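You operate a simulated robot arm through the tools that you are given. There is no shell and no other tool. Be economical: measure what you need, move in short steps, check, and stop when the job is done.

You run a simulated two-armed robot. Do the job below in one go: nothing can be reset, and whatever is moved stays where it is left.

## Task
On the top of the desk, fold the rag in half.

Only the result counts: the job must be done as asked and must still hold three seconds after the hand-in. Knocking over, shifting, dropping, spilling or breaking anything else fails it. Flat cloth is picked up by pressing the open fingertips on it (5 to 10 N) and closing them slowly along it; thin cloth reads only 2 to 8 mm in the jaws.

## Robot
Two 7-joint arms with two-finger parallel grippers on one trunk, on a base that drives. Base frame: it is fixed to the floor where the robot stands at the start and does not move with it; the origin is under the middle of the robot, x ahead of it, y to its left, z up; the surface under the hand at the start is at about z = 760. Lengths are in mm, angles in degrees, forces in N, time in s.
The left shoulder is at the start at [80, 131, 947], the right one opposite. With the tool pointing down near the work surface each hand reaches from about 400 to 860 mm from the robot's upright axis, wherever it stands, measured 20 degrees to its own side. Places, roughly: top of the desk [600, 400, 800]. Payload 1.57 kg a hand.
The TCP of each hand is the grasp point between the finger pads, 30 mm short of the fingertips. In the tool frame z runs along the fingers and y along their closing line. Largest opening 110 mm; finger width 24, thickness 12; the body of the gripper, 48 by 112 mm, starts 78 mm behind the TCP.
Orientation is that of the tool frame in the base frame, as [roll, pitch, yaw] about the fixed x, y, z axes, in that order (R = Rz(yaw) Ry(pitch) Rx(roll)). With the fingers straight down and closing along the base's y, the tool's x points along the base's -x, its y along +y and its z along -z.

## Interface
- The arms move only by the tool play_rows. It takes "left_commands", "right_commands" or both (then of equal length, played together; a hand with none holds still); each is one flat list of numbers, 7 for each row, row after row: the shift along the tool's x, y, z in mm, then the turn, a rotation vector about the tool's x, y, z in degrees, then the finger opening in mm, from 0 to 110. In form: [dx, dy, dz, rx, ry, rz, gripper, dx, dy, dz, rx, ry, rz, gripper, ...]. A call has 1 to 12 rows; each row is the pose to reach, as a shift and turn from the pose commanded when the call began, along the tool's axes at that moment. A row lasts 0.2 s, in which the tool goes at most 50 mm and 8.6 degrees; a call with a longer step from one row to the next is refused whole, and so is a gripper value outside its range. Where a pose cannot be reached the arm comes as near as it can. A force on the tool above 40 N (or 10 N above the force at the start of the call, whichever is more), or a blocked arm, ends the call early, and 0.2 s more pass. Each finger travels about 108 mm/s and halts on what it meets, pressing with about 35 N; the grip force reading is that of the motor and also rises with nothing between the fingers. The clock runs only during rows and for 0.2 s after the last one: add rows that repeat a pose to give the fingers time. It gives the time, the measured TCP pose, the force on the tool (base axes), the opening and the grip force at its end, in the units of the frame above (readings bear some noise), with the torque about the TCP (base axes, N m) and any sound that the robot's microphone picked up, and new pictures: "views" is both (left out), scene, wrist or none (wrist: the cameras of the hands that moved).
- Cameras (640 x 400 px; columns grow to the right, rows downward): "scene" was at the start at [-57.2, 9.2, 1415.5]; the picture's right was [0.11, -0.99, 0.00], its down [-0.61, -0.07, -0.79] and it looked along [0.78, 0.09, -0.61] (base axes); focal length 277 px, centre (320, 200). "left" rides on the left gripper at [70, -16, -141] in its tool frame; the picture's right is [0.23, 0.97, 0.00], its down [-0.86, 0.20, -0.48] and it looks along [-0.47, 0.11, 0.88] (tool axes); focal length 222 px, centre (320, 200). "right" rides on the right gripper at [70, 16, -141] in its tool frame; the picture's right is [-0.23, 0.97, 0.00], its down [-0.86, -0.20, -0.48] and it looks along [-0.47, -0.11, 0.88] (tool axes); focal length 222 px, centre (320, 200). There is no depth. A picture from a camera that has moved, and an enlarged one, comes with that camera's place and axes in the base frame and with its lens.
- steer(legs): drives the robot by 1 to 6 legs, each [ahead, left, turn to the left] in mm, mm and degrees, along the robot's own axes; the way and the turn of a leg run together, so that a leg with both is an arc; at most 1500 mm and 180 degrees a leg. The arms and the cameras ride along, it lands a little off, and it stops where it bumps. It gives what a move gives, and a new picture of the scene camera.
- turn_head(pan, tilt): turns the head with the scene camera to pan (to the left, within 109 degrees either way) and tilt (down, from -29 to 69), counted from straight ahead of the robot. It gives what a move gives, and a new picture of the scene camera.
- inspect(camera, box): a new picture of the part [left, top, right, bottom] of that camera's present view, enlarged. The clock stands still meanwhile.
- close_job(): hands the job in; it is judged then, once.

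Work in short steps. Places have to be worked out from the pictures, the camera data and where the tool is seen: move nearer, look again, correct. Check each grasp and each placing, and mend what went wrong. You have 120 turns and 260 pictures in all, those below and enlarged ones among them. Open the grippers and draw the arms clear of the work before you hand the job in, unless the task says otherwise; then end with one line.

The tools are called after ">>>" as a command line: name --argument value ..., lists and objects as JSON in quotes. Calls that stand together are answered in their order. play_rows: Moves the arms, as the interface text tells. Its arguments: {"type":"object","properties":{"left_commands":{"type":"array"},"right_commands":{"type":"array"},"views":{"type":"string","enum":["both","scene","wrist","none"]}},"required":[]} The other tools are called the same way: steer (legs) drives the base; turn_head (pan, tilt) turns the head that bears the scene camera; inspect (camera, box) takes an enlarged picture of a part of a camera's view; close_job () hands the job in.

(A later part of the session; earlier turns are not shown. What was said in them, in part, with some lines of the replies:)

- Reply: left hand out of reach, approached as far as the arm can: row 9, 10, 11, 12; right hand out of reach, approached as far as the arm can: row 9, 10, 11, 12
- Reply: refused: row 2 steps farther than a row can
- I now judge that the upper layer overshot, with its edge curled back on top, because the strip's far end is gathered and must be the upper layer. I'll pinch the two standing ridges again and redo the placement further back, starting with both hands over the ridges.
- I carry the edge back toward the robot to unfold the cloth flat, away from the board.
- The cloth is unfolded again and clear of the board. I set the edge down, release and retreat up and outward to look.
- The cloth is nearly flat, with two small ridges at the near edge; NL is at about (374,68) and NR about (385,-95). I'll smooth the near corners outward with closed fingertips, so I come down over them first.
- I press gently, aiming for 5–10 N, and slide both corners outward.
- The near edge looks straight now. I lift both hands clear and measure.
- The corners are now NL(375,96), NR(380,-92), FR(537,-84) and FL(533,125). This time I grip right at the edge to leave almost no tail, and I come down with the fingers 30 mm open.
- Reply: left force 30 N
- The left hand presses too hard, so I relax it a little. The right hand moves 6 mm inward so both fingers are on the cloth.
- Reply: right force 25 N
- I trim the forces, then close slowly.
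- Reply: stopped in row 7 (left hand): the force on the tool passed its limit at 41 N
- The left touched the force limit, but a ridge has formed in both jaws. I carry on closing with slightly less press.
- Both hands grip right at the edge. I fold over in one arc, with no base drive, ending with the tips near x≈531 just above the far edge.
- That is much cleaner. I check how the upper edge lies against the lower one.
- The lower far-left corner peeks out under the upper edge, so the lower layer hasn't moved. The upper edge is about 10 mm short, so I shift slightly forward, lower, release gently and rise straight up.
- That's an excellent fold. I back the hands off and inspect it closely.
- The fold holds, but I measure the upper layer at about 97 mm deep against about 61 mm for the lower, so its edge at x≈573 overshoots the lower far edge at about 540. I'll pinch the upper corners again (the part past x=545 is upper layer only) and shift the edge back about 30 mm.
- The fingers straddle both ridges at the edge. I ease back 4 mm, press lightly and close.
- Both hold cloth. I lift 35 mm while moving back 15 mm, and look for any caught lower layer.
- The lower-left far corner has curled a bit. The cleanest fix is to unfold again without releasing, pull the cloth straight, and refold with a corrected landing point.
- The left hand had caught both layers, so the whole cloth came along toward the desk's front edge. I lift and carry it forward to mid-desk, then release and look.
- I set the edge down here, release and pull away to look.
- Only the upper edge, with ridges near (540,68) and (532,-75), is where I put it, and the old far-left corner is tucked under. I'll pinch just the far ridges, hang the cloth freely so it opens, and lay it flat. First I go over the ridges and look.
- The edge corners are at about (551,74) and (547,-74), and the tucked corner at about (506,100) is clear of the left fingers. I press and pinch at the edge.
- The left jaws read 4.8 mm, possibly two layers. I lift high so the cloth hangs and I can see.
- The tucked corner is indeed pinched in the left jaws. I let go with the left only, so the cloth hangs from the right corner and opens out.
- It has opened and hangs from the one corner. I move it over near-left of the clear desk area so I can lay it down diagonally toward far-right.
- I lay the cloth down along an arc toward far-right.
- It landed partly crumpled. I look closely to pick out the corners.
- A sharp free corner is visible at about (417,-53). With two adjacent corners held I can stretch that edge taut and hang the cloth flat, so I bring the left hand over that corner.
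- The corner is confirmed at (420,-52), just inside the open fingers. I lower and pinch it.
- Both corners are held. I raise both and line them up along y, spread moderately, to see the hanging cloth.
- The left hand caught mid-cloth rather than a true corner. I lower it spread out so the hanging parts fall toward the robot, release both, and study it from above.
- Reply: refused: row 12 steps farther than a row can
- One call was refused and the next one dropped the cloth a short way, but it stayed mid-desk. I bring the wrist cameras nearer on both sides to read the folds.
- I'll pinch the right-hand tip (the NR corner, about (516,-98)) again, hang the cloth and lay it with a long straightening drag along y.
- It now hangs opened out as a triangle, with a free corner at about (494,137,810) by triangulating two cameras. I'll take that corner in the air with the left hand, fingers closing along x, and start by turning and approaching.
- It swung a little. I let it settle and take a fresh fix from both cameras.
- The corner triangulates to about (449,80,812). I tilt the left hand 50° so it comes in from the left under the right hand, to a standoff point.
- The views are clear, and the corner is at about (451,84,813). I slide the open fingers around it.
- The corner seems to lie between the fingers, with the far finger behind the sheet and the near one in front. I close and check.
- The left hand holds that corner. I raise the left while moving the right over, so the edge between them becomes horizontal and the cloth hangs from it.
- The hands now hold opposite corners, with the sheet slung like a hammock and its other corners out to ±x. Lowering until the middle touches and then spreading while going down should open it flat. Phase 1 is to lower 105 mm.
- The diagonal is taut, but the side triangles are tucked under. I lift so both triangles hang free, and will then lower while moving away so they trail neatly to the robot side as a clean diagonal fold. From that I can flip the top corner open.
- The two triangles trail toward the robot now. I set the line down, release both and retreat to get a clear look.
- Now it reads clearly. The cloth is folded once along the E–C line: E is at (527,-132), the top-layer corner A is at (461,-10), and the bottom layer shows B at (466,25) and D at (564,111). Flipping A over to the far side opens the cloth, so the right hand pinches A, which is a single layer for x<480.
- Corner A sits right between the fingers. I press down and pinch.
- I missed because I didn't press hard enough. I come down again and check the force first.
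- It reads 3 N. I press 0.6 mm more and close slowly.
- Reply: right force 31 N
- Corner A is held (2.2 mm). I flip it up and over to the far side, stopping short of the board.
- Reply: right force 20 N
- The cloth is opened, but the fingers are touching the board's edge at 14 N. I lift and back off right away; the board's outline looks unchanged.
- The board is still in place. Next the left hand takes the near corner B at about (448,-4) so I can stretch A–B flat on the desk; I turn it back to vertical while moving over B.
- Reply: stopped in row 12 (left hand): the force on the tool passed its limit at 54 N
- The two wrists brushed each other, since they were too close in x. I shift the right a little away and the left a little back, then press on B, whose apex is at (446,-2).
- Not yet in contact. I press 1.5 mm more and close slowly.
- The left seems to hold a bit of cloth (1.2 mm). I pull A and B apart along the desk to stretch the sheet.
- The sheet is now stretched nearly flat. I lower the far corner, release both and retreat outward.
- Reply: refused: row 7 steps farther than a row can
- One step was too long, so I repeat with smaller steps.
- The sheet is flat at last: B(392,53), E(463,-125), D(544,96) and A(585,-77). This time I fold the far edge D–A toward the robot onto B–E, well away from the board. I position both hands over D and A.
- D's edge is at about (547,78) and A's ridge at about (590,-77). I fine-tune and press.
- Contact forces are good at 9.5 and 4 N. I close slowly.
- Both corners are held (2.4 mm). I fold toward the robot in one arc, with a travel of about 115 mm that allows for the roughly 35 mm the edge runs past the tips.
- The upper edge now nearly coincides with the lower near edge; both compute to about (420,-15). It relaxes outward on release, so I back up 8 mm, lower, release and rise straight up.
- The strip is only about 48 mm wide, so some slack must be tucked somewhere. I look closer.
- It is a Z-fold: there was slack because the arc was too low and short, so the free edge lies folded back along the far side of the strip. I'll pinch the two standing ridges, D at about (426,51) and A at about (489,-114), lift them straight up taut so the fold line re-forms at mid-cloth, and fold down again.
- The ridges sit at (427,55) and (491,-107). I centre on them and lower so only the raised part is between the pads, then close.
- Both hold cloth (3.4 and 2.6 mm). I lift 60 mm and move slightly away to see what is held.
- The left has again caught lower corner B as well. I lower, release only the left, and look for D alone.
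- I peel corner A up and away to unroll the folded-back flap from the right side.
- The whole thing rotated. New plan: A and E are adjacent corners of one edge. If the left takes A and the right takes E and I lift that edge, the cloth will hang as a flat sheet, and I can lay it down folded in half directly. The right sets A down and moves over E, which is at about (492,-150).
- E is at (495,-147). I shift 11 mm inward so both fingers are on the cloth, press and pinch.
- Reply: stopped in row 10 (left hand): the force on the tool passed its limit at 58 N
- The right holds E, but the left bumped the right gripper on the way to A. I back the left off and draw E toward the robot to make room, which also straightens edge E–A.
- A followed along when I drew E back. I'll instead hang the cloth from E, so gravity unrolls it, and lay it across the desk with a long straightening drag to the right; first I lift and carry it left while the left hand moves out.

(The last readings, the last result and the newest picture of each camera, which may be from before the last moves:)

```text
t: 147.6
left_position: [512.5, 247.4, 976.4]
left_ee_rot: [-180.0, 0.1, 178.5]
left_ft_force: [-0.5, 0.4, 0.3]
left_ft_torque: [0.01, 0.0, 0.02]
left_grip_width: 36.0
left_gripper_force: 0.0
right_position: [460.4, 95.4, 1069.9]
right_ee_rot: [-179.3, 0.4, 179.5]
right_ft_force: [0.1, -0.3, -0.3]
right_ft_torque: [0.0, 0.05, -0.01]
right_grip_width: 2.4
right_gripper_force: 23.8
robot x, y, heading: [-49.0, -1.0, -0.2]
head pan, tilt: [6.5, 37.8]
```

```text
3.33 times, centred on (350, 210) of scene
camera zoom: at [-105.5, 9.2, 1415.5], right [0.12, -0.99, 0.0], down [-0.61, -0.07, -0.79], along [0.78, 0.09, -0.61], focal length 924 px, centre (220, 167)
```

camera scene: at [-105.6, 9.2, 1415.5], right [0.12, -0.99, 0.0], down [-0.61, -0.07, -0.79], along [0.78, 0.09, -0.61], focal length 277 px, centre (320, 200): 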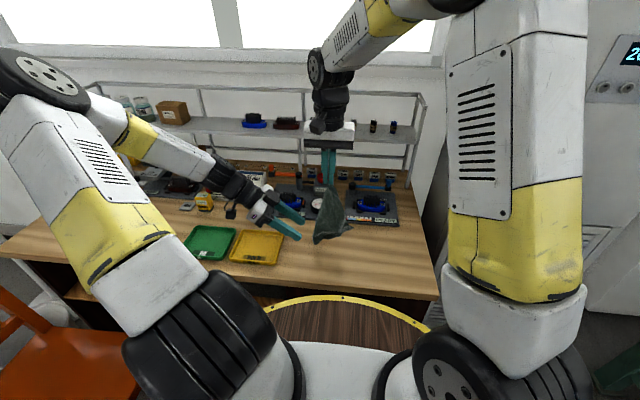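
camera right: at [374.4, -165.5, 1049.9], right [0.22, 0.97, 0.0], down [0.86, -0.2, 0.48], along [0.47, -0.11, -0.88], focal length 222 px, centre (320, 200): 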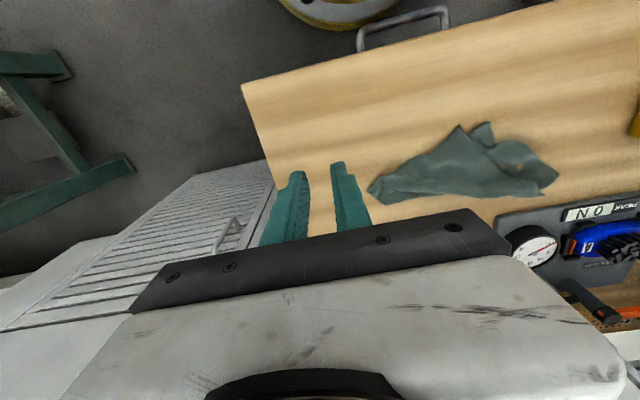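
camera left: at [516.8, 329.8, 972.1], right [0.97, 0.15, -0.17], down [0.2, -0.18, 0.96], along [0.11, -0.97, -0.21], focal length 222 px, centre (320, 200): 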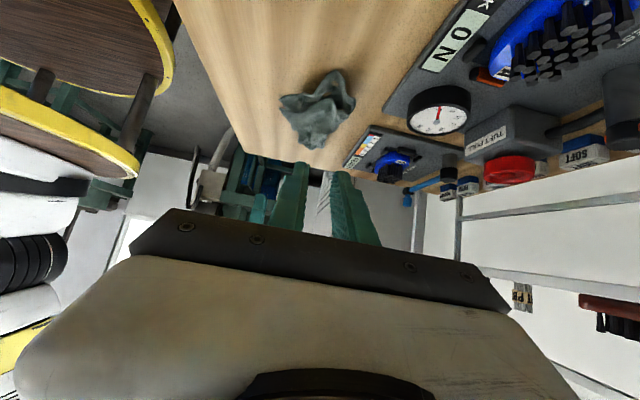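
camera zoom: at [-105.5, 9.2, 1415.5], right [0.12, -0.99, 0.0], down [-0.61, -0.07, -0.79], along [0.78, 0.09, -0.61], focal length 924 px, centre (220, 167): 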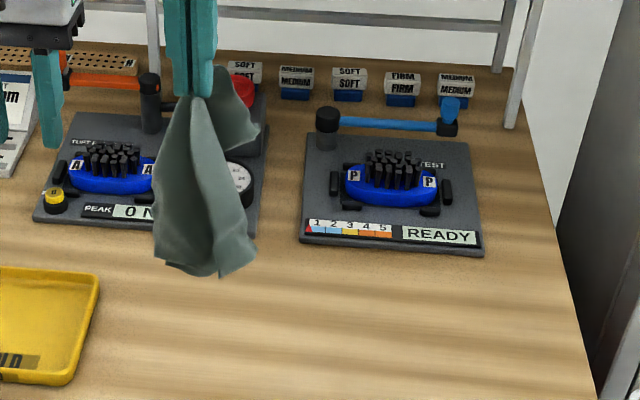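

It hangs about 190 mm long with its lower edge nearly level. I lay it down with a long sweep to the right.

>>> play_rows --right_commands '[0, 0, 40, 0, 0, 0, 0, 0, 0, 80, 0, 0, 0, 0, 0, -24, 83, 0, 0, 0, 0, 0, -50, 88, 0, 0, 0, 0, 0, -76, 95, 0, 0, 0, 0, 0, -102, 104, 0, 0, 0, 0, 0, -128, 116, 0, 0, 0, 0, 0, -154, 132, 0, 0, 0, 0, 0, -178, 155, 0, 0, 0, 0, 0, -202, 185, 0, 0, 0, 0, 0, -224, 220, 0, 0, 0, 0, 0, -240, 258, 0, 0, 0, 0]' --views "none"

>>> play_rows --right_commands '[0, -8, 8, 0, 0, 0, 0, 0, -20, 14, 0, 0, 0, 0, 0, -25, 16, 0, 0, 0, 0]' --views "none"

>>> inspect --camera "scene" --box '[270, 200, 430, 300]'

```text
t: 150.2
left_position: [511.5, 247.6, 975.8]
left_ee_rot: [-180.0, 0.1, 178.6]
left_ft_force: [-0.9, 0.4, 0.2]
left_ft_torque: [-0.01, 0.05, 0.02]
left_grip_width: 36.1
left_gripper_force: 0.1
right_position: [460.9, -153.8, 815.4]
right_ee_rot: [-179.4, 0.4, 179.5]
right_ft_force: [-1.0, 0.0, 0.5]
right_ft_torque: [0.0, -0.04, 0.02]
right_grip_width: 2.3
right_gripper_force: 23.4
robot x, y, heading: [-46.0, -1.6, 0.3]
head pan, tilt: [6.5, 37.8]
```

```text
t: 151.0
left_position: [512.2, 246.8, 977.1]
left_ee_rot: [180.0, 0.1, 178.5]
left_ft_force: [-0.5, 0.7, 0.0]
left_ft_torque: [-0.01, -0.01, 0.01]
left_grip_width: 36.2
left_gripper_force: 0.0
right_position: [462.6, -175.8, 800.0]
right_ee_rot: [-179.4, 0.6, 179.3]
right_ft_force: [-0.4, 0.6, 1.2]
right_ft_torque: [0.02, 0.0, -0.01]
right_grip_width: 2.4
right_gripper_force: 23.8
robot x, y, heading: [-49.6, -0.6, 0.3]
head pan, tilt: [6.5, 37.8]
```

```text
4.00 times, centred on (350, 250) of scene
camera zoom: at [-105.6, 9.2, 1415.5], right [0.12, -0.99, 0.0], down [-0.61, -0.07, -0.79], along [0.78, 0.09, -0.61], focal length 1109 px, centre (200, 0)
```

zoom: 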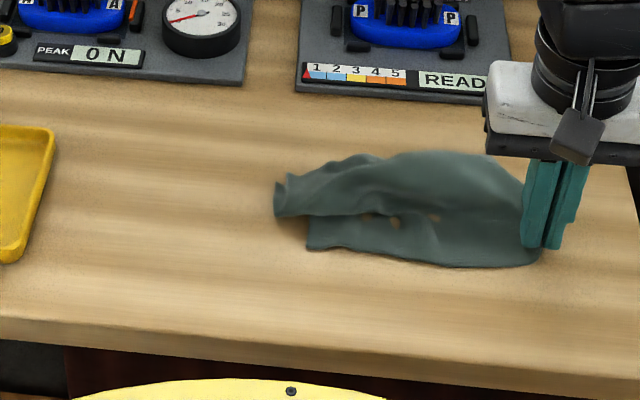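

That opened it well: the near edge E–B is straight and the far part is folded over. I release E, retreat, and look closely.

>>> play_rows --right_commands '[0, 0, 7, 0, 0, 0, 0, 0, 0, 7, 0, 0, 0, 10, 0, 0, 7, 0, 0, 0, 18, 0, 0, -25, 0, 0, 0, 18, 10, -5, -60, 0, 0, 0, 18, 25, -10, -95, 0, 0, 0, 18, 40, -15, -120, 0, 0, 0, 18]' --views "none"

>>> inspect --camera "right" --box '[320, 40, 600, 215]'

>>> inspect --camera "scene" --box '[326, 228, 414, 272]'

```text
t: 152.6
left_position: [511.9, 246.1, 975.3]
left_ee_rot: [-180.0, 0.1, 178.5]
left_ft_force: [1.0, 0.0, 0.1]
left_ft_torque: [0.01, 0.02, 0.01]
left_grip_width: 35.9
left_gripper_force: 0.1
right_position: [419.6, -188.7, 920.6]
right_ee_rot: [-179.4, 0.4, 179.4]
right_ft_force: [0.2, -0.3, 0.2]
right_ft_torque: [0.02, -0.01, 0.0]
right_grip_width: 18.0
right_gripper_force: 0.0
robot x, y, heading: [-43.3, -0.9, 0.6]
head pan, tilt: [6.5, 37.8]
```

```text
2.29 times, centred on (460, 128) of right
camera zoom: at [349.0, -170.2, 1061.1], right [0.24, 0.97, -0.01], down [0.85, -0.2, 0.49], along [0.47, -0.12, -0.87], focal length 508 px, centre (0, 366)
```

zoom: 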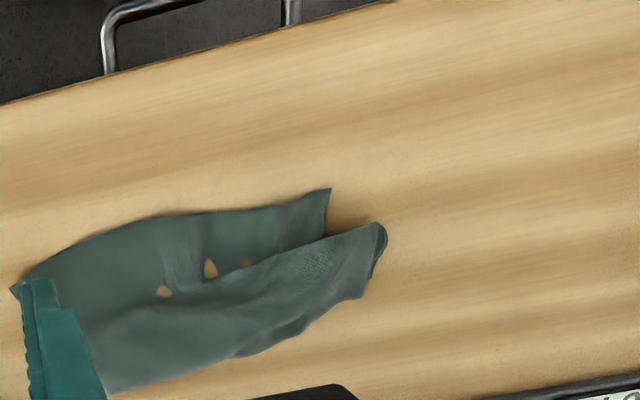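

```text
7.27 times, centred on (370, 250) of scene
camera zoom: at [-105.2, 9.2, 1415.5], right [0.12, -0.99, 0.0], down [-0.61, -0.07, -0.79], along [0.78, 0.09, -0.61], focal length 2017 px, centre (-44, -164)
```

zoom: 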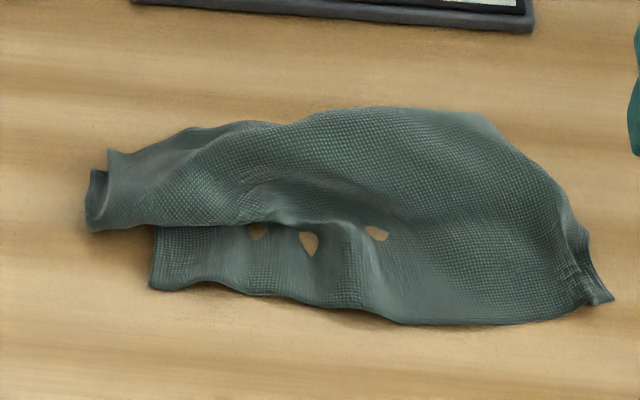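

Only a pleat on the left side remains. Stretching the diagonal worked before, so the right pins E at (463,-182) and the left takes D at (512,12).

>>> play_rows --left_commands '[0, -34, 24, 0, 0, 0, 26, 0, -68, 48, 0, 0, 0, 26, 0, -102, 72, 0, 0, 0, 26, 0, -136, 96, 0, 0, 0, 26, 0, -170, 122, 0, 0, 0, 26, 0, -204, 148, 0, 0, 0, 26, 0, -234, 174, 0, 0, 0, 26, 0, -234, 183.6, 0, 0, 0, 26, 0, -234, 183.8, 0, 0, 0, 20, 0, -234, 183.8, 0, 0, 0, 13, 0, -234, 183.8, 0, 0, 0, 6, 0, -234, 183.8, 0, 0, 0, 0]' --right_commands '[-6, 1, 18, 0, 0, 0, 26, -12, 2, 36, 0, 0, 0, 26, -18, 3, 54, 0, 0, 0, 26, -25, 4, 72, 0, 0, 0, 26, -31, 6, 90, 0, 0, 0, 26, -37, 7, 108, 0, 0, 0, 26, -43, 8, 122, 0, 0, 0, 26, -43, 8, 128.8, 0, 0, 0, 26, -43, 8, 129.2, 0, 0, 0, 20, -43, 8, 129.2, 0, 0, 0, 13, -43, 8, 129.2, 0, 0, 0, 6, -43, 8, 129.2, 0, 0, 0, 0]' --views "none"

>>> inspect --camera "left" --box '[100, 20, 460, 245]'

```text
t: 154.8
left_position: [503.9, 13.1, 793.1]
left_ee_rot: [180.0, 0.1, 178.5]
left_ft_force: [-0.4, 0.4, 2.3]
left_ft_torque: [-0.05, 0.01, 0.0]
left_grip_width: 13.2
left_gripper_force: 0.3
right_position: [466.0, -183.4, 791.2]
right_ee_rot: [-179.5, 1.0, 179.5]
right_ft_force: [-2.0, 0.2, 11.3]
right_ft_torque: [0.12, 0.18, 0.01]
right_grip_width: 13.8
right_gripper_force: 0.0
robot x, y, heading: [-45.7, -1.2, 0.1]
head pan, tilt: [6.5, 37.8]
stopped in row 10 (right hand): the force on the tool passed its limit at 41 N (the readings are from after the stop); the commanded pose is now the measured one
```

```text
1.78 times, centred on (280, 132) of left
camera zoom: at [432.3, -2.6, 935.2], right [-0.2, 0.98, 0.0], down [0.86, 0.18, 0.48], along [0.47, 0.1, -0.88], focal length 395 px, centre (391, 320)
```

zoom: 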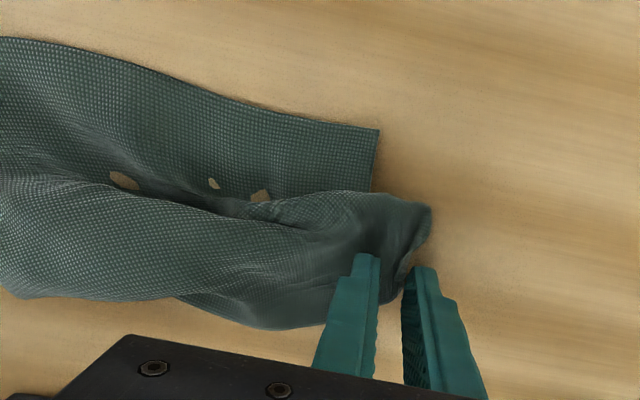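

The left jaws have gathered D's end. I finish closing on both with slightly less press.

>>> play_rows --left_commands '[0, 0, 0.3, 0, 0, 0, 10, 0, 0, 0.3, 0, 0, 0, 6, 0, 0, 0.3, 0, 0, 0, 2, 0, 0, 0.3, 0, 0, 0, 0, 0, 0, 0.3, 0, 0, 0, 0]' --right_commands '[0, 0, -0.4, 0, 0, 0, 10, 0, 0, -0.4, 0, 0, 0, 6, 0, 0, -0.4, 0, 0, 0, 2, 0, 0, -0.4, 0, 0, 0, 0, 0, 0, -0.4, 0, 0, 0, 0]' --views "none"

```text
t: 156.0
left_position: [504.4, 13.8, 792.9]
left_ee_rot: [179.9, 0.1, 178.5]
left_ft_force: [-0.2, -0.4, 2.1]
left_ft_torque: [-0.03, -0.01, -0.04]
left_grip_width: 2.4
left_gripper_force: 24.0
right_position: [465.4, -182.2, 792.0]
right_ee_rot: [-179.4, 0.9, 179.5]
right_ft_force: [1.5, 2.7, 11.7]
right_ft_torque: [0.16, 0.02, 0.0]
right_grip_width: 2.7
right_gripper_force: 24.6
robot x, y, heading: [-48.6, 0.3, 0.4]
head pan, tilt: [6.5, 37.8]
```

Both hold cloth. I stretch the diagonal E–D, lifting D slightly first so the pleat unrolls.

>>> play_rows --left_commands '[-3, 2, -15, 0, 0, 0, 0, -12, 7, -30, 0, 0, 0, 0, -22, 14, -35, 0, 0, 0, 0, -32, 20, -30, 0, 0, 0, 0, -40, 26, -18, 0, 0, 0, 0, -46, 31, -6, 0, 0, 0, 0, -48, 33, -4, 0, 0, 0, 0]' --right_commands '[0, 0, -4, 0, 0, 0, 0, 3, 4, -4, 0, 0, 0, 0, 6, 8, -4, 0, 0, 0, 0, 9, 12, -4, 0, 0, 0, 0, 10, 15, -4, 0, 0, 0, 0, 10, 15, -4, 0, 0, 0, 0, 10, 15, -4, 0, 0, 0, 0]' --views "none"

>>> inspect --camera "scene" --box '[290, 200, 434, 290]'

```text
t: 157.6
left_position: [553.8, 44.0, 796.5]
left_ee_rot: [-180.0, 0.1, 178.5]
left_ft_force: [-1.9, -4.1, 0.2]
left_ft_torque: [-0.13, 0.05, 0.05]
left_grip_width: 2.6
left_gripper_force: 23.7
right_position: [455.4, -167.1, 795.2]
right_ee_rot: [-179.4, 0.7, 179.5]
right_ft_force: [2.2, 5.3, 0.7]
right_ft_torque: [0.14, -0.06, 0.08]
right_grip_width: 2.8
right_gripper_force: 23.8
robot x, y, heading: [-48.9, -0.9, -0.0]
head pan, tilt: [6.5, 37.8]
```

```text
4.44 times, centred on (362, 245) of scene
camera zoom: at [-105.6, 9.1, 1415.5], right [0.12, -0.99, 0.0], down [-0.61, -0.07, -0.79], along [0.78, 0.09, -0.61], focal length 1233 px, centre (133, 0)
```

zoom: 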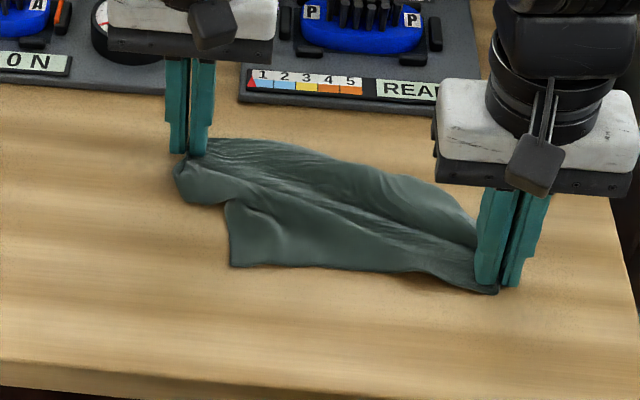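

B is a free visible corner at about (446,5) and adjacent to E, joined by the 190 mm edge. With E in the right hand and B in the left I can hang the cloth from that edge as a flat sheet and lay it down folded in half. The left releases D and goes over B.

>>> play_rows --left_commands '[0, 0, 2, 0, 0, 0, 10, 0, 0, 2, 0, 0, 0, 22, 0, 0, -20, 0, 0, 0, 22, 10, -5, -45, 0, 0, 0, 22, 40, -20, -50, 0, 0, 0, 22, 70, -35, -40, 0, 0, 0, 22, 95, -50, -25, 0, 0, 0, 22, 100, -54, -12, 0, 0, 0, 22]' --views "none"

>>> inspect --camera "left" --box '[140, 40, 460, 240]'

```text
t: 159.4
left_position: [451.7, -5.7, 809.1]
left_ee_rot: [180.0, 0.2, 178.5]
left_ft_force: [0.5, -0.2, 0.4]
left_ft_torque: [-0.03, 0.0, 0.03]
left_grip_width: 21.9
left_gripper_force: 0.1
right_position: [456.0, -166.9, 795.6]
right_ee_rot: [-179.4, 0.8, 179.4]
right_ft_force: [0.6, 0.0, 0.3]
right_ft_torque: [0.02, -0.01, 0.0]
right_grip_width: 2.2
right_gripper_force: 23.8
robot x, y, heading: [-49.2, -0.5, 0.4]
head pan, tilt: [6.5, 37.8]
```

```text
2.00 times, centred on (300, 140) of left
camera zoom: at [380.1, -22.2, 951.3], right [-0.2, 0.98, 0.0], down [0.86, 0.18, 0.48], along [0.47, 0.1, -0.88], focal length 444 px, centre (360, 320)
```

zoom: 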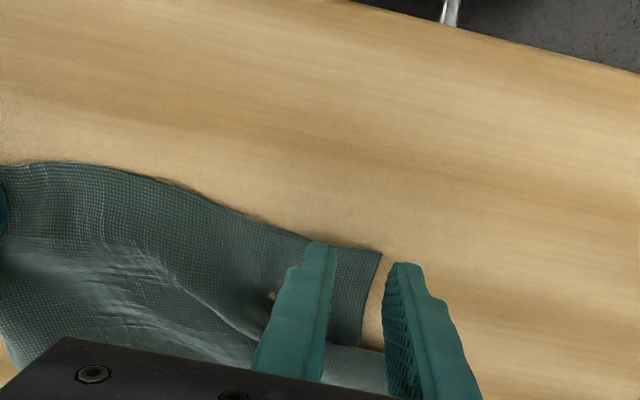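

B is at (445,2). I shift 8 mm inward, press and close.

>>> play_rows --left_commands '[0, -8, 5, 0, 0, 0, 20, 0, -8, 14, 0, 0, 0, 20, 0, -8, 17, 0, 0, 0, 20, 0, -8, 17.3, 0, 0, 0, 20, 0, -8, 17.3, 0, 0, 0, 17, 0, -8, 17.3, 0, 0, 0, 14, 0, -8, 17.3, 0, 0, 0, 11, 0, -8, 17.3, 0, 0, 0, 8, 0, -8, 17.3, 0, 0, 0, 5, 0, -8, 17.3, 0, 0, 0, 2, 0, -8, 17.3, 0, 0, 0, 0, 0, -8, 17.3, 0, 0, 0, 0]' --views "none"

```text
t: 162.0
left_position: [450.7, -14.1, 791.3]
left_ee_rot: [-180.0, 0.2, 178.5]
left_ft_force: [0.5, 0.1, 4.4]
left_ft_torque: [-0.02, 0.03, 0.01]
left_grip_width: 0.1
left_gripper_force: 20.5
right_position: [456.9, -167.2, 795.5]
right_ee_rot: [-179.4, 0.8, 179.5]
right_ft_force: [0.1, 0.7, 0.3]
right_ft_torque: [0.03, -0.01, 0.05]
right_grip_width: 2.3
right_gripper_force: 23.7
robot x, y, heading: [-49.4, 0.8, 0.1]
head pan, tilt: [6.5, 37.8]
```

Missed (0.1 mm). I open wider, go slightly deeper onto the cloth, press a bit more and retry.

>>> play_rows --left_commands '[0, 0, -6, 0, 0, 0, 28, -5, -4, -6, 0, 0, 0, 28, -5, -4, -1, 0, 0, 0, 28, -5, -4, 0.5, 0, 0, 0, 28, -5, -4, 0.7, 0, 0, 0, 24, -5, -4, 0.7, 0, 0, 0, 20, -5, -4, 0.7, 0, 0, 0, 16, -5, -4, 0.7, 0, 0, 0, 12, -5, -4, 0.7, 0, 0, 0, 8, -5, -4, 0.7, 0, 0, 0, 4, -5, -4, 0.7, 0, 0, 0, 0, -5, -4, 0.7, 0, 0, 0, 0]' --views "none"

```text
t: 164.3
left_position: [457.4, -19.6, 790.3]
left_ee_rot: [-179.8, 0.4, 178.4]
left_ft_force: [-0.8, 0.1, 7.6]
left_ft_torque: [-0.02, 0.03, -0.01]
left_grip_width: 2.4
left_gripper_force: 24.1
right_position: [456.1, -166.5, 795.8]
right_ee_rot: [-179.4, 0.7, 179.5]
right_ft_force: [-0.3, 0.6, 0.1]
right_ft_torque: [0.03, 0.02, 0.02]
right_grip_width: 2.3
right_gripper_force: 24.3
robot x, y, heading: [-50.4, -2.1, -0.1]
head pan, tilt: [6.5, 37.8]
stopped in row 11 (left hand): the force on the tool passed its limit at 40 N (the readings are from after the stop); the commanded pose is now the measured one
```

Held at 2.4 mm. I lift both, keeping the edge E–B level and gently stretched, so the sheet hangs flat.

>>> play_rows --left_commands '[0, 3, -25, 0, 0, 0, 0, -8, 10, -52, 0, 0, 0, 0, -18, 18, -80, 0, 0, 0, 0, -30, 28, -108, 0, 0, 0, 0, -42, 37, -135, 0, 0, 0, 0, -54, 45, -158, 0, 0, 0, 0, -63, 51, -178, 0, 0, 0, 0, -63, 53, -182, 0, 0, 0, 0, -63, 53, -182, 0, 0, 0, 0]' --right_commands '[0, 0, -23, 0, 0, 0, 0, -8, 5, -48, 0, 0, 0, 0, -18, 11, -75, 0, 0, 0, 0, -30, 18, -103, 0, 0, 0, 0, -42, 25, -130, 0, 0, 0, 0, -54, 31, -153, 0, 0, 0, 0, -64, 36, -173, 0, 0, 0, 0, -64, 36, -177, 0, 0, 0, 0, -64, 36, -177, 0, 0, 0, 0]' --views "none"

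>>> inspect --camera "scene" --box '[274, 160, 434, 260]'

```text
t: 166.3
left_position: [520.8, 31.7, 972.2]
left_ee_rot: [-179.8, 0.3, 178.4]
left_ft_force: [0.9, -30.5, 0.1]
left_ft_torque: [-0.9, -0.04, 0.14]
left_grip_width: 2.5
left_gripper_force: 23.9
right_position: [517.1, -128.8, 972.4]
right_ee_rot: [-179.6, 0.8, 179.6]
right_ft_force: [-1.2, 30.1, 1.4]
right_ft_torque: [0.94, 0.05, 0.16]
right_grip_width: 3.0
right_gripper_force: 23.8
robot x, y, heading: [-48.9, -4.3, 0.1]
head pan, tilt: [6.5, 37.8]
```

```text
4.00 times, centred on (354, 210) of scene
camera zoom: at [-105.5, 9.1, 1415.5], right [0.12, -0.99, 0.0], down [-0.61, -0.07, -0.79], along [0.78, 0.09, -0.61], focal length 1109 px, centre (184, 160)
```

zoom: 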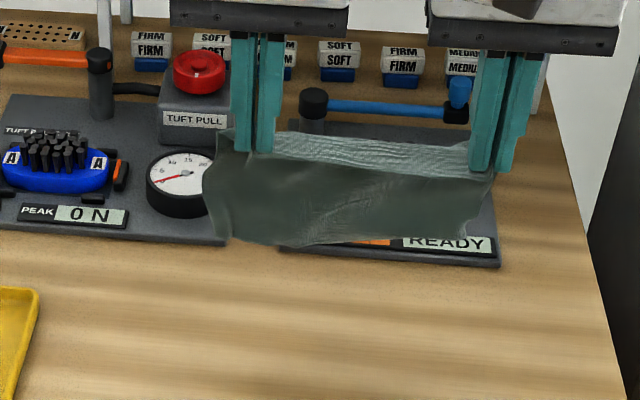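

It hangs as a smooth sheet, but only about 84 mm deep, roughly half the cloth, so it may already be doubled evenly. I relax the tension and look from the wrist cameras.

>>> play_rows --left_commands '[0, -3, 0, 0, 0, 0, 0, 0, -4, 0, 0, 0, 0, 0]' --right_commands '[0, 3, 0, 0, 0, 0, 0, 0, 4, 0, 0, 0, 0, 0]' --views "none"

>>> inspect --camera "right" --box '[260, 60, 580, 260]'

>>> inspect --camera "left" --box '[60, 60, 380, 260]'

>>> inspect --camera "scene" --box '[318, 186, 402, 228]'

```text
t: 166.9
left_position: [521.0, 30.4, 973.0]
left_ee_rot: [-180.0, 0.3, 178.5]
left_ft_force: [-0.4, -18.1, -0.5]
left_ft_torque: [-0.56, 0.0, 0.09]
left_grip_width: 2.4
left_gripper_force: 23.8
right_position: [518.3, -126.6, 972.8]
right_ee_rot: [-179.4, 0.8, 179.5]
right_ft_force: [-1.0, 18.6, 0.6]
right_ft_torque: [0.58, 0.01, 0.07]
right_grip_width: 2.3
right_gripper_force: 24.3
robot x, y, heading: [-47.6, 0.4, 0.1]
head pan, tilt: [6.5, 37.8]
```

```text
2.00 times, centred on (420, 160) of right
camera zoom: at [446.8, -107.6, 1112.4], right [0.24, 0.97, -0.01], down [0.85, -0.2, 0.49], along [0.48, -0.12, -0.87], focal length 444 px, centre (120, 280)
```

zoom: 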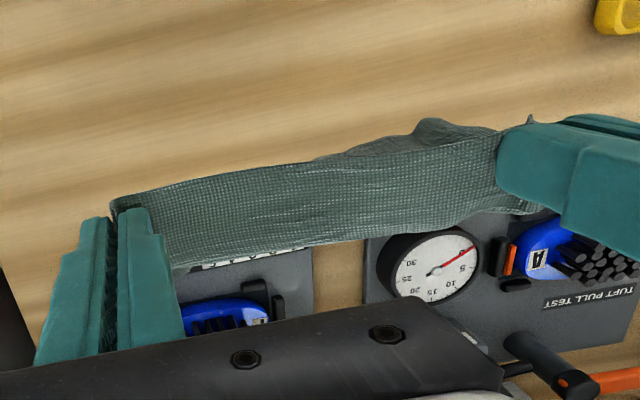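

```text
2.00 times, centred on (220, 160) of left
camera zoom: at [448.6, 14.5, 1114.8], right [-0.2, 0.98, 0.0], down [0.86, 0.18, 0.48], along [0.47, 0.1, -0.88], focal length 444 px, centre (520, 280)
```

zoom: 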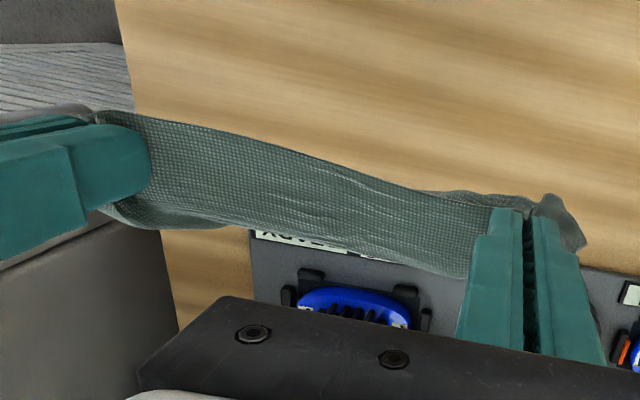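

```text
7.62 times, centred on (360, 207) of scene
camera zoom: at [-105.5, 9.2, 1415.5], right [0.12, -0.99, 0.0], down [-0.61, -0.07, -0.79], along [0.78, 0.09, -0.61], focal length 2113 px, centre (15, 147)
```

zoom: 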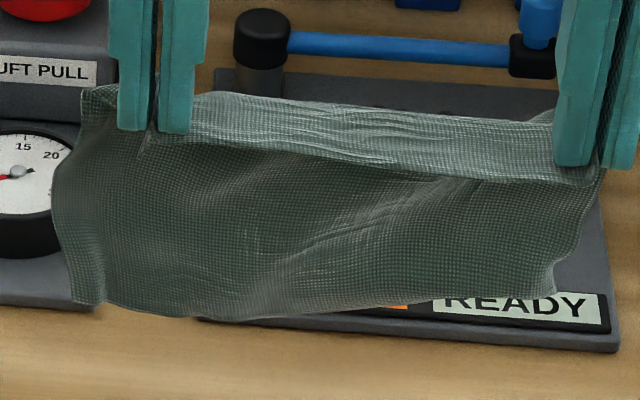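

The grips turned out to be near the middles of the two short sides: the cloth hangs over the taut line with about 80 mm on each side, which is folded in half. I bring it back over the clear desk and lay it down moving away, so both halves trail and stack toward the robot.

>>> play_rows --left_commands '[18, -1, 20, 0, 0, 0, 0, 36, -2, 45, 0, 0, 0, 0, 54, -2, 68, 0, 0, 0, 0, 70, -2, 88, 0, 0, 0, 0, 64, -2, 96, 0, 0, 0, 0, 54, -2, 106, 0, 0, 0, 0, 43, -2, 117, 0, 0, 0, 0, 31, -2, 128, 0, 0, 0, 0, 18, -2, 140, 0, 0, 0, 0, 6, -2, 152, 0, 0, 0, 0, -5, -2, 163, 0, 0, 0, 0, -15, -2, 173, 0, 0, 0, 0]' --right_commands '[18, 1, 20, 0, 0, 0, 0, 36, 2, 45, 0, 0, 0, 0, 54, 2, 68, 0, 0, 0, 0, 70, 2, 88, 0, 0, 0, 0, 64, 2, 96, 0, 0, 0, 0, 54, 2, 106, 0, 0, 0, 0, 43, 2, 117, 0, 0, 0, 0, 31, 2, 128, 0, 0, 0, 0, 18, 2, 140, 0, 0, 0, 0, 6, 2, 152, 0, 0, 0, 0, -5, 2, 163, 0, 0, 0, 0, -15, 2, 173, 0, 0, 0, 0]' --views "none"

>>> inspect --camera "scene" --box '[282, 195, 426, 285]'

>>> inspect --camera "right" --box '[260, 40, 580, 240]'

```text
t: 169.5
left_position: [537.0, 26.9, 799.3]
left_ee_rot: [-179.9, 0.3, 178.6]
left_ft_force: [-0.1, -5.1, 0.6]
left_ft_torque: [-0.15, -0.03, 0.01]
left_grip_width: 2.6
left_gripper_force: 23.7
right_position: [537.2, -125.6, 799.2]
right_ee_rot: [-179.5, 0.9, 179.5]
right_ft_force: [-0.2, 4.6, -0.4]
right_ft_torque: [0.14, 0.0, 0.04]
right_grip_width: 2.7
right_gripper_force: 24.0
robot x, y, heading: [-45.7, -0.8, -0.1]
head pan, tilt: [6.5, 37.8]
```

```text
4.44 times, centred on (354, 240) of scene
camera zoom: at [-105.8, 9.2, 1415.5], right [0.12, -0.99, 0.0], down [-0.61, -0.07, -0.79], along [0.78, 0.09, -0.61], focal length 1233 px, centre (169, 22)
```

zoom: 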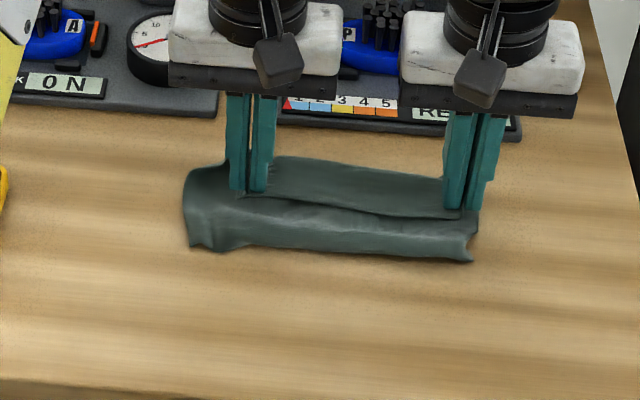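

```text
2.00 times, centred on (420, 140) of right
camera zoom: at [464.7, -107.0, 939.3], right [0.24, 0.97, -0.01], down [0.85, -0.2, 0.49], along [0.48, -0.12, -0.87], focal length 444 px, centre (120, 320)
```

zoom: 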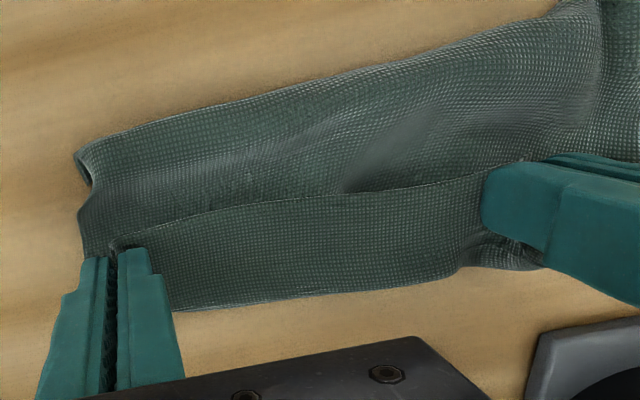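

It now lies as a strip folded along the near side: lower layer about 84 mm, upper about 73 mm, which is nearly exactly half. I release gently and rise straight up.

>>> play_rows --left_commands '[0, 0, 4, 0, 0, 0, 0, 0, 0, 4, 0, 0, 0, 4, 0, 0, 4, 0, 0, 0, 8, 0, 0, 4, 0, 0, 0, 14, 0, 0, 4, 0, 0, 0, 14, 0, 0, -12, 0, 0, 0, 14, 0, 0, -45, 0, 0, 0, 14, 0, 10, -85, 0, 0, 0, 14, 25, 35, -115, 0, 0, 0, 14, 60, 60, -135, 0, 0, 0, 14, 90, 90, -150, 0, 0, 0, 14]' --right_commands '[0, 0, 4, 0, 0, 0, 0, 0, 0, 4, 0, 0, 0, 4, 0, 0, 4, 0, 0, 0, 8, 0, 0, 4, 0, 0, 0, 14, 0, 0, 4, 0, 0, 0, 14, 0, 0, -12, 0, 0, 0, 14, 0, 0, -45, 0, 0, 0, 14, 0, -10, -85, 0, 0, 0, 14, 25, -35, -115, 0, 0, 0, 14, 60, -60, -135, 0, 0, 0, 14, 90, -80, -150, 0, 0, 0, 14]' --views "none"

>>> inspect --camera "scene" --box '[310, 212, 406, 272]'

>>> inspect --camera "right" --box '[340, 60, 620, 235]'

```text
t: 171.9
left_position: [449.7, 121.5, 949.4]
left_ee_rot: [-179.9, 0.2, 178.5]
left_ft_force: [-0.5, -0.1, -0.8]
left_ft_torque: [-0.02, 0.07, 0.0]
left_grip_width: 14.0
left_gripper_force: 0.1
right_position: [442.4, -205.3, 949.6]
right_ee_rot: [-179.4, 0.7, 179.4]
right_ft_force: [1.7, -0.5, 0.3]
right_ft_torque: [-0.02, 0.06, -0.02]
right_grip_width: 14.0
right_gripper_force: 0.1
robot x, y, heading: [-48.9, 1.2, 0.2]
head pan, tilt: [6.5, 37.8]
```

```text
6.67 times, centred on (358, 242) of scene
camera zoom: at [-104.7, 9.0, 1415.6], right [0.12, -0.99, 0.0], down [-0.61, -0.07, -0.79], along [0.78, 0.09, -0.61], focal length 1849 px, centre (67, -80)
```

zoom: 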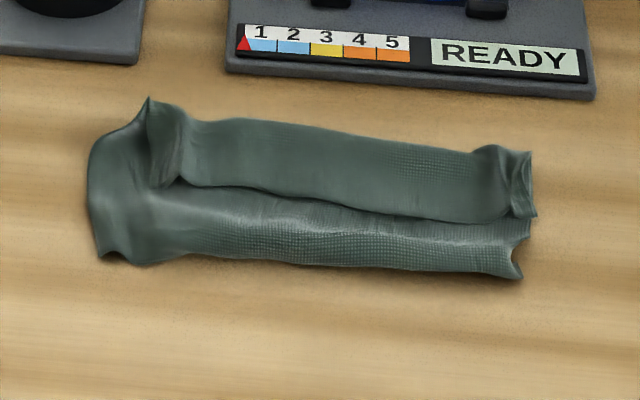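

```text
2.29 times, centred on (480, 148) of right
camera zoom: at [371.6, -185.7, 1089.7], right [0.24, 0.97, -0.01], down [0.85, -0.2, 0.49], along [0.48, -0.12, -0.87], focal length 508 px, centre (-46, 320)
```

zoom: 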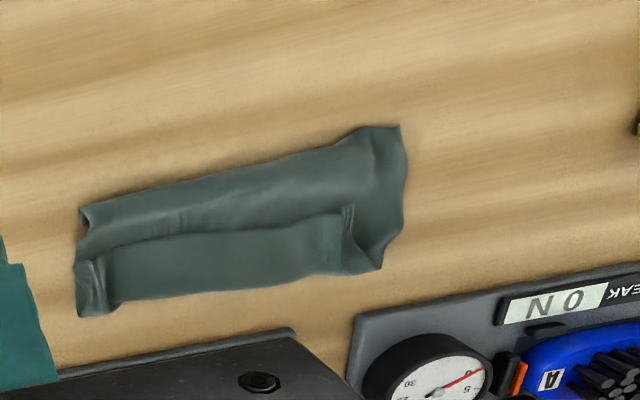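

The halves overlap, but there is still an extra crease along the far strip. I have enough turns for one corrected pass: pinch the same two ridges again, let the sheet hang, then lay it down folded exactly at the middle.

>>> play_rows --left_commands '[-22, -23, 30, 0, 0, 0, 30, -44, -46, 60, 0, 0, 0, 30, -66, -69, 95, 0, 0, 0, 30, -88, -92, 130, 0, 0, 0, 30, -88, -92, 148, 0, 0, 0, 30, -88, -92, 154.5, 0, 0, 0, 30, -88, -92, 154.5, 0, 0, 0, 24, -88, -92, 154.5, 0, 0, 0, 18, -88, -92, 154.5, 0, 0, 0, 12, -88, -92, 154.5, 0, 0, 0, 6, -88, -92, 154.5, 0, 0, 0, 0, -88, -92, 154.5, 0, 0, 0, 0]' --right_commands '[-24, 20, 30, 0, 0, 0, 30, -48, 40, 60, 0, 0, 0, 30, -72, 60, 95, 0, 0, 0, 30, -96, 78, 130, 0, 0, 0, 30, -96, 78, 148, 0, 0, 0, 30, -96, 78, 154.5, 0, 0, 0, 30, -96, 78, 154.5, 0, 0, 0, 24, -96, 78, 154.5, 0, 0, 0, 18, -96, 78, 154.5, 0, 0, 0, 12, -96, 78, 154.5, 0, 0, 0, 6, -96, 78, 154.5, 0, 0, 0, 0, -96, 78, 154.5, 0, 0, 0, 0]' --views "none"

```text
t: 174.5
left_position: [534.9, 24.0, 794.4]
left_ee_rot: [-179.9, 0.4, 178.5]
left_ft_force: [0.4, -3.2, 0.3]
left_ft_torque: [-0.12, -0.01, -0.01]
left_grip_width: 2.4
left_gripper_force: 23.7
right_position: [543.2, -127.1, 795.5]
right_ee_rot: [-179.4, 0.8, 179.6]
right_ft_force: [-0.3, 2.9, 0.7]
right_ft_torque: [0.1, 0.0, -0.01]
right_grip_width: 2.9
right_gripper_force: 23.9
robot x, y, heading: [-46.9, -0.6, 0.5]
head pan, tilt: [6.5, 37.8]
```

Both ridges are held again. I lift so the sheet hangs, and look from several sides.

>>> play_rows --left_commands '[2, 0, -30, 0, 0, 0, 0, 5, 0, -65, 0, 0, 0, 0, 10, 0, -100, 0, 0, 0, 0, 15, 0, -135, 0, 0, 0, 0, 20, 0, -165, 0, 0, 0, 0, 20, 0, -180, 0, 0, 0, 0, 20, 0, -180, 0, 0, 0, 0, 20, 0, -180, 0, 0, 0, 0]' --right_commands '[2, 0, -30, 0, 0, 0, 0, 6, 0, -65, 0, 0, 0, 0, 12, 0, -100, 0, 0, 0, 0, 20, 0, -135, 0, 0, 0, 0, 28, 0, -165, 0, 0, 0, 0, 28, 0, -180, 0, 0, 0, 0, 28, 0, -180, 0, 0, 0, 0, 28, 0, -180, 0, 0, 0, 0]' --views "none"

>>> inspect --camera "scene" --box '[310, 180, 406, 240]'

>>> inspect --camera "right" --box '[260, 60, 580, 260]'

```text
t: 176.3
left_position: [512.1, 25.5, 975.6]
left_ee_rot: [-179.9, 0.2, 178.5]
left_ft_force: [0.1, -3.0, 0.0]
left_ft_torque: [-0.09, 0.02, 0.03]
left_grip_width: 2.4
left_gripper_force: 23.7
right_position: [512.1, -125.3, 974.8]
right_ee_rot: [-179.4, 0.7, 179.5]
right_ft_force: [0.0, 3.2, -0.2]
right_ft_torque: [0.1, -0.02, 0.05]
right_grip_width: 2.6
right_gripper_force: 23.8
robot x, y, heading: [-46.4, -2.0, 0.2]
head pan, tilt: [6.5, 37.8]
```

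```text
6.67 times, centred on (358, 210) of scene
camera zoom: at [-105.6, 9.1, 1415.5], right [0.12, -0.99, 0.0], down [-0.61, -0.07, -0.79], along [0.78, 0.09, -0.61], focal length 1849 px, centre (67, 133)
```

zoom: 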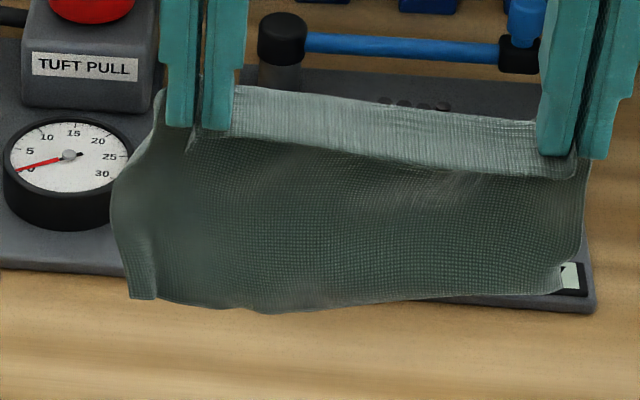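

```text
2.00 times, centred on (420, 160) of right
camera zoom: at [440.1, -106.7, 1114.6], right [0.24, 0.97, -0.01], down [0.85, -0.2, 0.49], along [0.48, -0.12, -0.87], focal length 444 px, centre (120, 280)
```

zoom: 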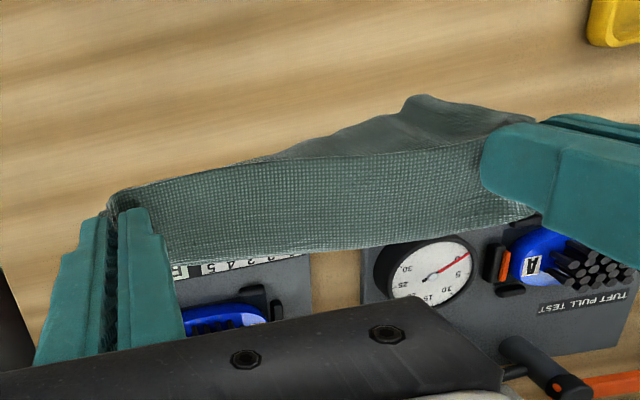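

Now it is unambiguous: a single flat sheet hangs from edge E–B, with the edge strip facing the robot. I land the lower edge at x≈440, lay the first half away from the robot to x≈518, and then fold the rest back over it toward the robot. Phase 1 is to land it and lay the first half.

>>> play_rows --left_commands '[20, 0, 0, 0, 0, 0, 0, 43, 0, 0, 0, 0, 0, 0, 66, 0, 3, 0, 0, 0, 0, 86, 0, 18, 0, 0, 0, 0, 86, 0, 42, 0, 0, 0, 0, 86, 0, 64, 0, 0, 0, 0, 73, 0, 77, 0, 0, 0, 0, 60, 0, 90, 0, 0, 0, 0, 47, 0, 103, 0, 0, 0, 0, 34, 0, 116, 0, 0, 0, 0, 21, 0, 129, 0, 0, 0, 0, 8, 0, 141, 0, 0, 0, 0]' --right_commands '[20, 0, 0, 0, 0, 0, 0, 43, 0, 0, 0, 0, 0, 0, 66, 0, 3, 0, 0, 0, 0, 86, 0, 18, 0, 0, 0, 0, 86, 0, 42, 0, 0, 0, 0, 86, 0, 64, 0, 0, 0, 0, 73, 0, 77, 0, 0, 0, 0, 60, 0, 90, 0, 0, 0, 0, 47, 0, 103, 0, 0, 0, 0, 34, 0, 116, 0, 0, 0, 0, 21, 0, 129, 0, 0, 0, 0, 8, 0, 141, 0, 0, 0, 0]' --views "none"

>>> inspect --camera "scene" --box '[298, 200, 418, 275]'

>>> inspect --camera "right" --box '[260, 20, 580, 220]'

```text
t: 178.9
left_position: [505.6, 27.4, 833.7]
left_ee_rot: [-179.9, 0.3, 178.4]
left_ft_force: [0.4, -5.5, -0.3]
left_ft_torque: [-0.21, -0.03, 0.02]
left_grip_width: 2.2
left_gripper_force: 23.9
right_position: [505.0, -126.9, 833.3]
right_ee_rot: [-179.4, 0.8, 179.6]
right_ft_force: [-0.5, 5.8, 0.5]
right_ft_torque: [0.2, 0.02, 0.0]
right_grip_width: 2.9
right_gripper_force: 23.7
robot x, y, heading: [-49.9, 0.8, 0.1]
head pan, tilt: [6.5, 37.8]
```

```text
5.33 times, centred on (358, 238) of scene
camera zoom: at [-105.9, 9.2, 1415.5], right [0.12, -0.99, 0.0], down [-0.61, -0.07, -0.79], along [0.78, 0.09, -0.61], focal length 1479 px, centre (117, 0)
```

zoom: 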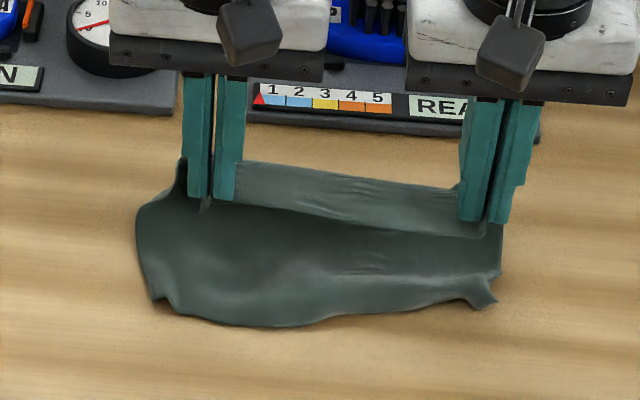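

```text
2.00 times, centred on (420, 120) of right
camera zoom: at [434.1, -108.1, 973.7], right [0.24, 0.97, -0.01], down [0.85, -0.2, 0.49], along [0.48, -0.12, -0.87], focal length 444 px, centre (120, 360)
```

zoom: 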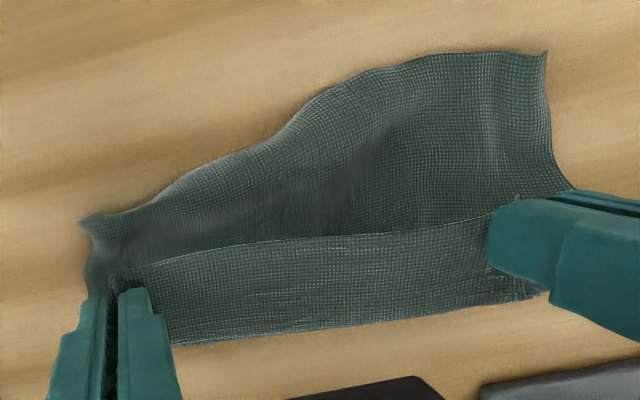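

The lower edge landed at x≈450–475 and the sheet is laid out. Phase 2 is to go slightly further out, then fold the rest back toward the robot so edge E–B comes down on edge A–D.

>>> play_rows --left_commands '[-7, 0, 7, 0, 0, 0, 0, -7, 0, 9, 0, 0, 0, 0, 0, 0, 10, 0, 0, 0, 0, 9, 0, 15, 0, 0, 0, 0, 18, 0, 22, 0, 0, 0, 0, 25, 0, 29, 0, 0, 0, 0, 30, 0, 35, 0, 0, 0, 0, 30, 0, 35, 0, 0, 0, 0]' --right_commands '[-10, 0, 6, 0, 0, 0, 0, -18, 0, 9, 0, 0, 0, 0, -12, 0, 10, 0, 0, 0, 0, -3, 0, 15, 0, 0, 0, 0, 5, 0, 22, 0, 0, 0, 0, 12, 0, 29, 0, 0, 0, 0, 17, 0, 35, 0, 0, 0, 0, 17, 0, 35, 0, 0, 0, 0]' --views "none"

>>> inspect --camera "scene" --box '[298, 200, 418, 275]'

>>> inspect --camera "right" --box '[260, 20, 580, 220]'

```text
t: 180.7
left_position: [475.5, 25.9, 797.9]
left_ee_rot: [-179.9, 0.3, 178.5]
left_ft_force: [1.6, -8.0, 1.4]
left_ft_torque: [-0.23, -0.04, 0.03]
left_grip_width: 2.5
left_gripper_force: 23.4
right_position: [489.6, -127.8, 798.8]
right_ee_rot: [-179.3, 0.8, 179.5]
right_ft_force: [-1.2, 7.2, 0.6]
right_ft_torque: [0.25, 0.03, 0.02]
right_grip_width: 2.6
right_gripper_force: 24.1
robot x, y, heading: [-48.5, 0.3, 0.1]
head pan, tilt: [6.5, 37.8]
```

```text
5.33 times, centred on (358, 238) of scene
camera zoom: at [-105.5, 9.1, 1415.5], right [0.12, -0.99, 0.0], down [-0.61, -0.07, -0.79], along [0.78, 0.09, -0.61], focal length 1479 px, centre (117, 0)
```

zoom: 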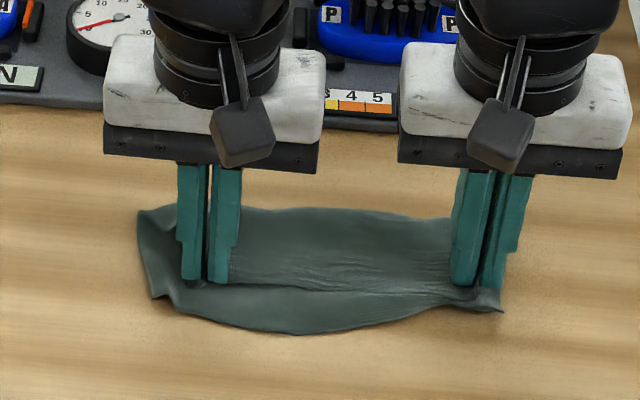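

```text
2.00 times, centred on (420, 120) of right
camera zoom: at [417.3, -107.7, 938.8], right [0.24, 0.97, -0.01], down [0.85, -0.2, 0.49], along [0.48, -0.12, -0.87], focal length 444 px, centre (120, 360)
```

zoom: 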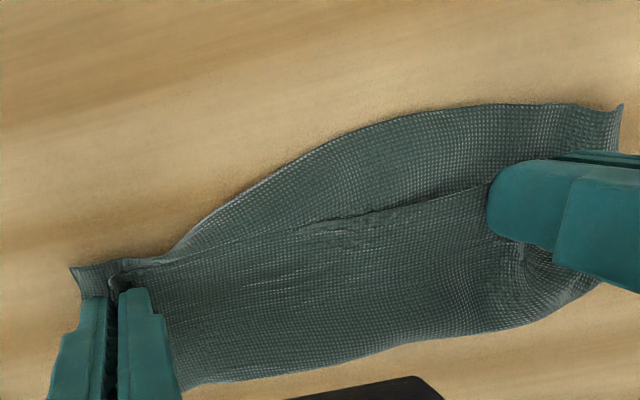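

This is a proper half fold: the fold line is at the far side (x≈540), and the upper corners lie within about 8 mm of the lower corners. I nudge 6 mm more toward the robot, release gently and retreat straight up and clear.

>>> play_rows --left_commands '[3, 0, -2, 0, 0, 0, 0, 6, 0, 2, 0, 0, 0, 0, 6, 0, 3, 0, 0, 0, 5, 6, 0, 3, 0, 0, 0, 10, 6, 0, 3, 0, 0, 0, 14, 6, 0, -12, 0, 0, 0, 14, 6, 0, -45, 0, 0, 0, 14, 10, 12, -85, 0, 0, 0, 14, 20, 40, -115, 0, 0, 0, 14, 30, 75, -135, 0, 0, 0, 14, 40, 110, -150, 0, 0, 0, 14]' --right_commands '[3, 0, -2, 0, 0, 0, 0, 7, 0, 2, 0, 0, 0, 0, 7, 0, 3, 0, 0, 0, 5, 7, 0, 3, 0, 0, 0, 10, 7, 0, 3, 0, 0, 0, 14, 7, 0, -12, 0, 0, 0, 14, 7, 0, -45, 0, 0, 0, 14, 10, -12, -85, 0, 0, 0, 14, 20, -35, -115, 0, 0, 0, 14, 30, -60, -135, 0, 0, 0, 14, 40, -90, -150, 0, 0, 0, 14]' --views "none"

>>> inspect --camera "scene" --box '[298, 200, 418, 275]'

>>> inspect --camera "right" --box '[320, 60, 620, 240]'

```text
t: 183.1
left_position: [438.2, 136.4, 948.0]
left_ee_rot: [-179.9, 0.3, 178.5]
left_ft_force: [-0.3, 0.9, -0.8]
left_ft_torque: [0.02, 0.01, 0.02]
left_grip_width: 13.9
left_gripper_force: 0.0
right_position: [447.3, -217.5, 947.6]
right_ee_rot: [-179.4, 0.8, 179.5]
right_ft_force: [0.6, 0.0, -0.5]
right_ft_torque: [0.03, 0.01, -0.02]
right_grip_width: 14.0
right_gripper_force: 0.0
robot x, y, heading: [-47.8, 2.1, 0.0]
head pan, tilt: [6.5, 37.8]
```

```text
5.33 times, centred on (358, 238) of scene
camera zoom: at [-105.2, 9.1, 1415.5], right [0.12, -0.99, 0.0], down [-0.61, -0.07, -0.79], along [0.78, 0.09, -0.61], focal length 1479 px, centre (117, 0)
```

zoom: 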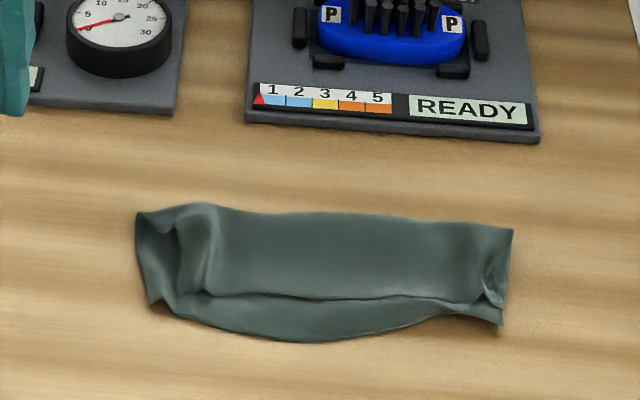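

```text
2.13 times, centred on (470, 150) of right
camera zoom: at [375.3, -197.5, 1087.1], right [0.24, 0.97, -0.01], down [0.85, -0.2, 0.49], along [0.48, -0.12, -0.87], focal length 474 px, centre (0, 307)
5 turns are left
```

zoom: 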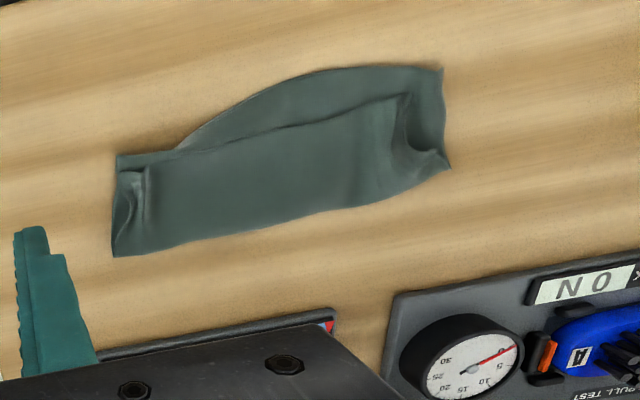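

The rag is cleanly folded in half, with the corners aligned and everything else in place. I open the grippers fully and draw the arms a bit farther clear.

>>> play_rows --left_commands '[0, 15, -15, 0, 0, 0, 50, 0, 30, -30, 0, 0, 0, 90, 0, 40, -40, 0, 0, 0, 100]' --right_commands '[0, -15, -15, 0, 0, 0, 50, 0, -25, -30, 0, 0, 0, 90, 0, -30, -40, 0, 0, 0, 100]' --views "none"

```text
t: 183.9
left_position: [440.7, 177.8, 989.4]
left_ee_rot: [-179.7, 0.3, 178.5]
left_ft_force: [0.4, -0.7, 0.6]
left_ft_torque: [0.03, -0.04, -0.02]
left_grip_width: 100.3
left_gripper_force: 0.1
right_position: [445.5, -246.5, 988.0]
right_ee_rot: [-179.4, 0.7, 179.5]
right_ft_force: [0.4, -0.9, -0.3]
right_ft_torque: [-0.01, 0.03, 0.0]
right_grip_width: 99.9
right_gripper_force: 0.1
robot x, y, heading: [-48.6, -0.1, 0.3]
head pan, tilt: [6.5, 37.8]
4 turns are left
```

The rag lies folded in half, and the arms are clear with the grippers open, so I hand the job in.

>>> close_job

```text
The job is handed in.
```

The rag lies folded in half on the desk, corners within about 1 cm; the lower layer's middle bows out about 3 cm past the upper edge. The fingers touched the READY board twice (up to about 15 N), but it did not visibly move.
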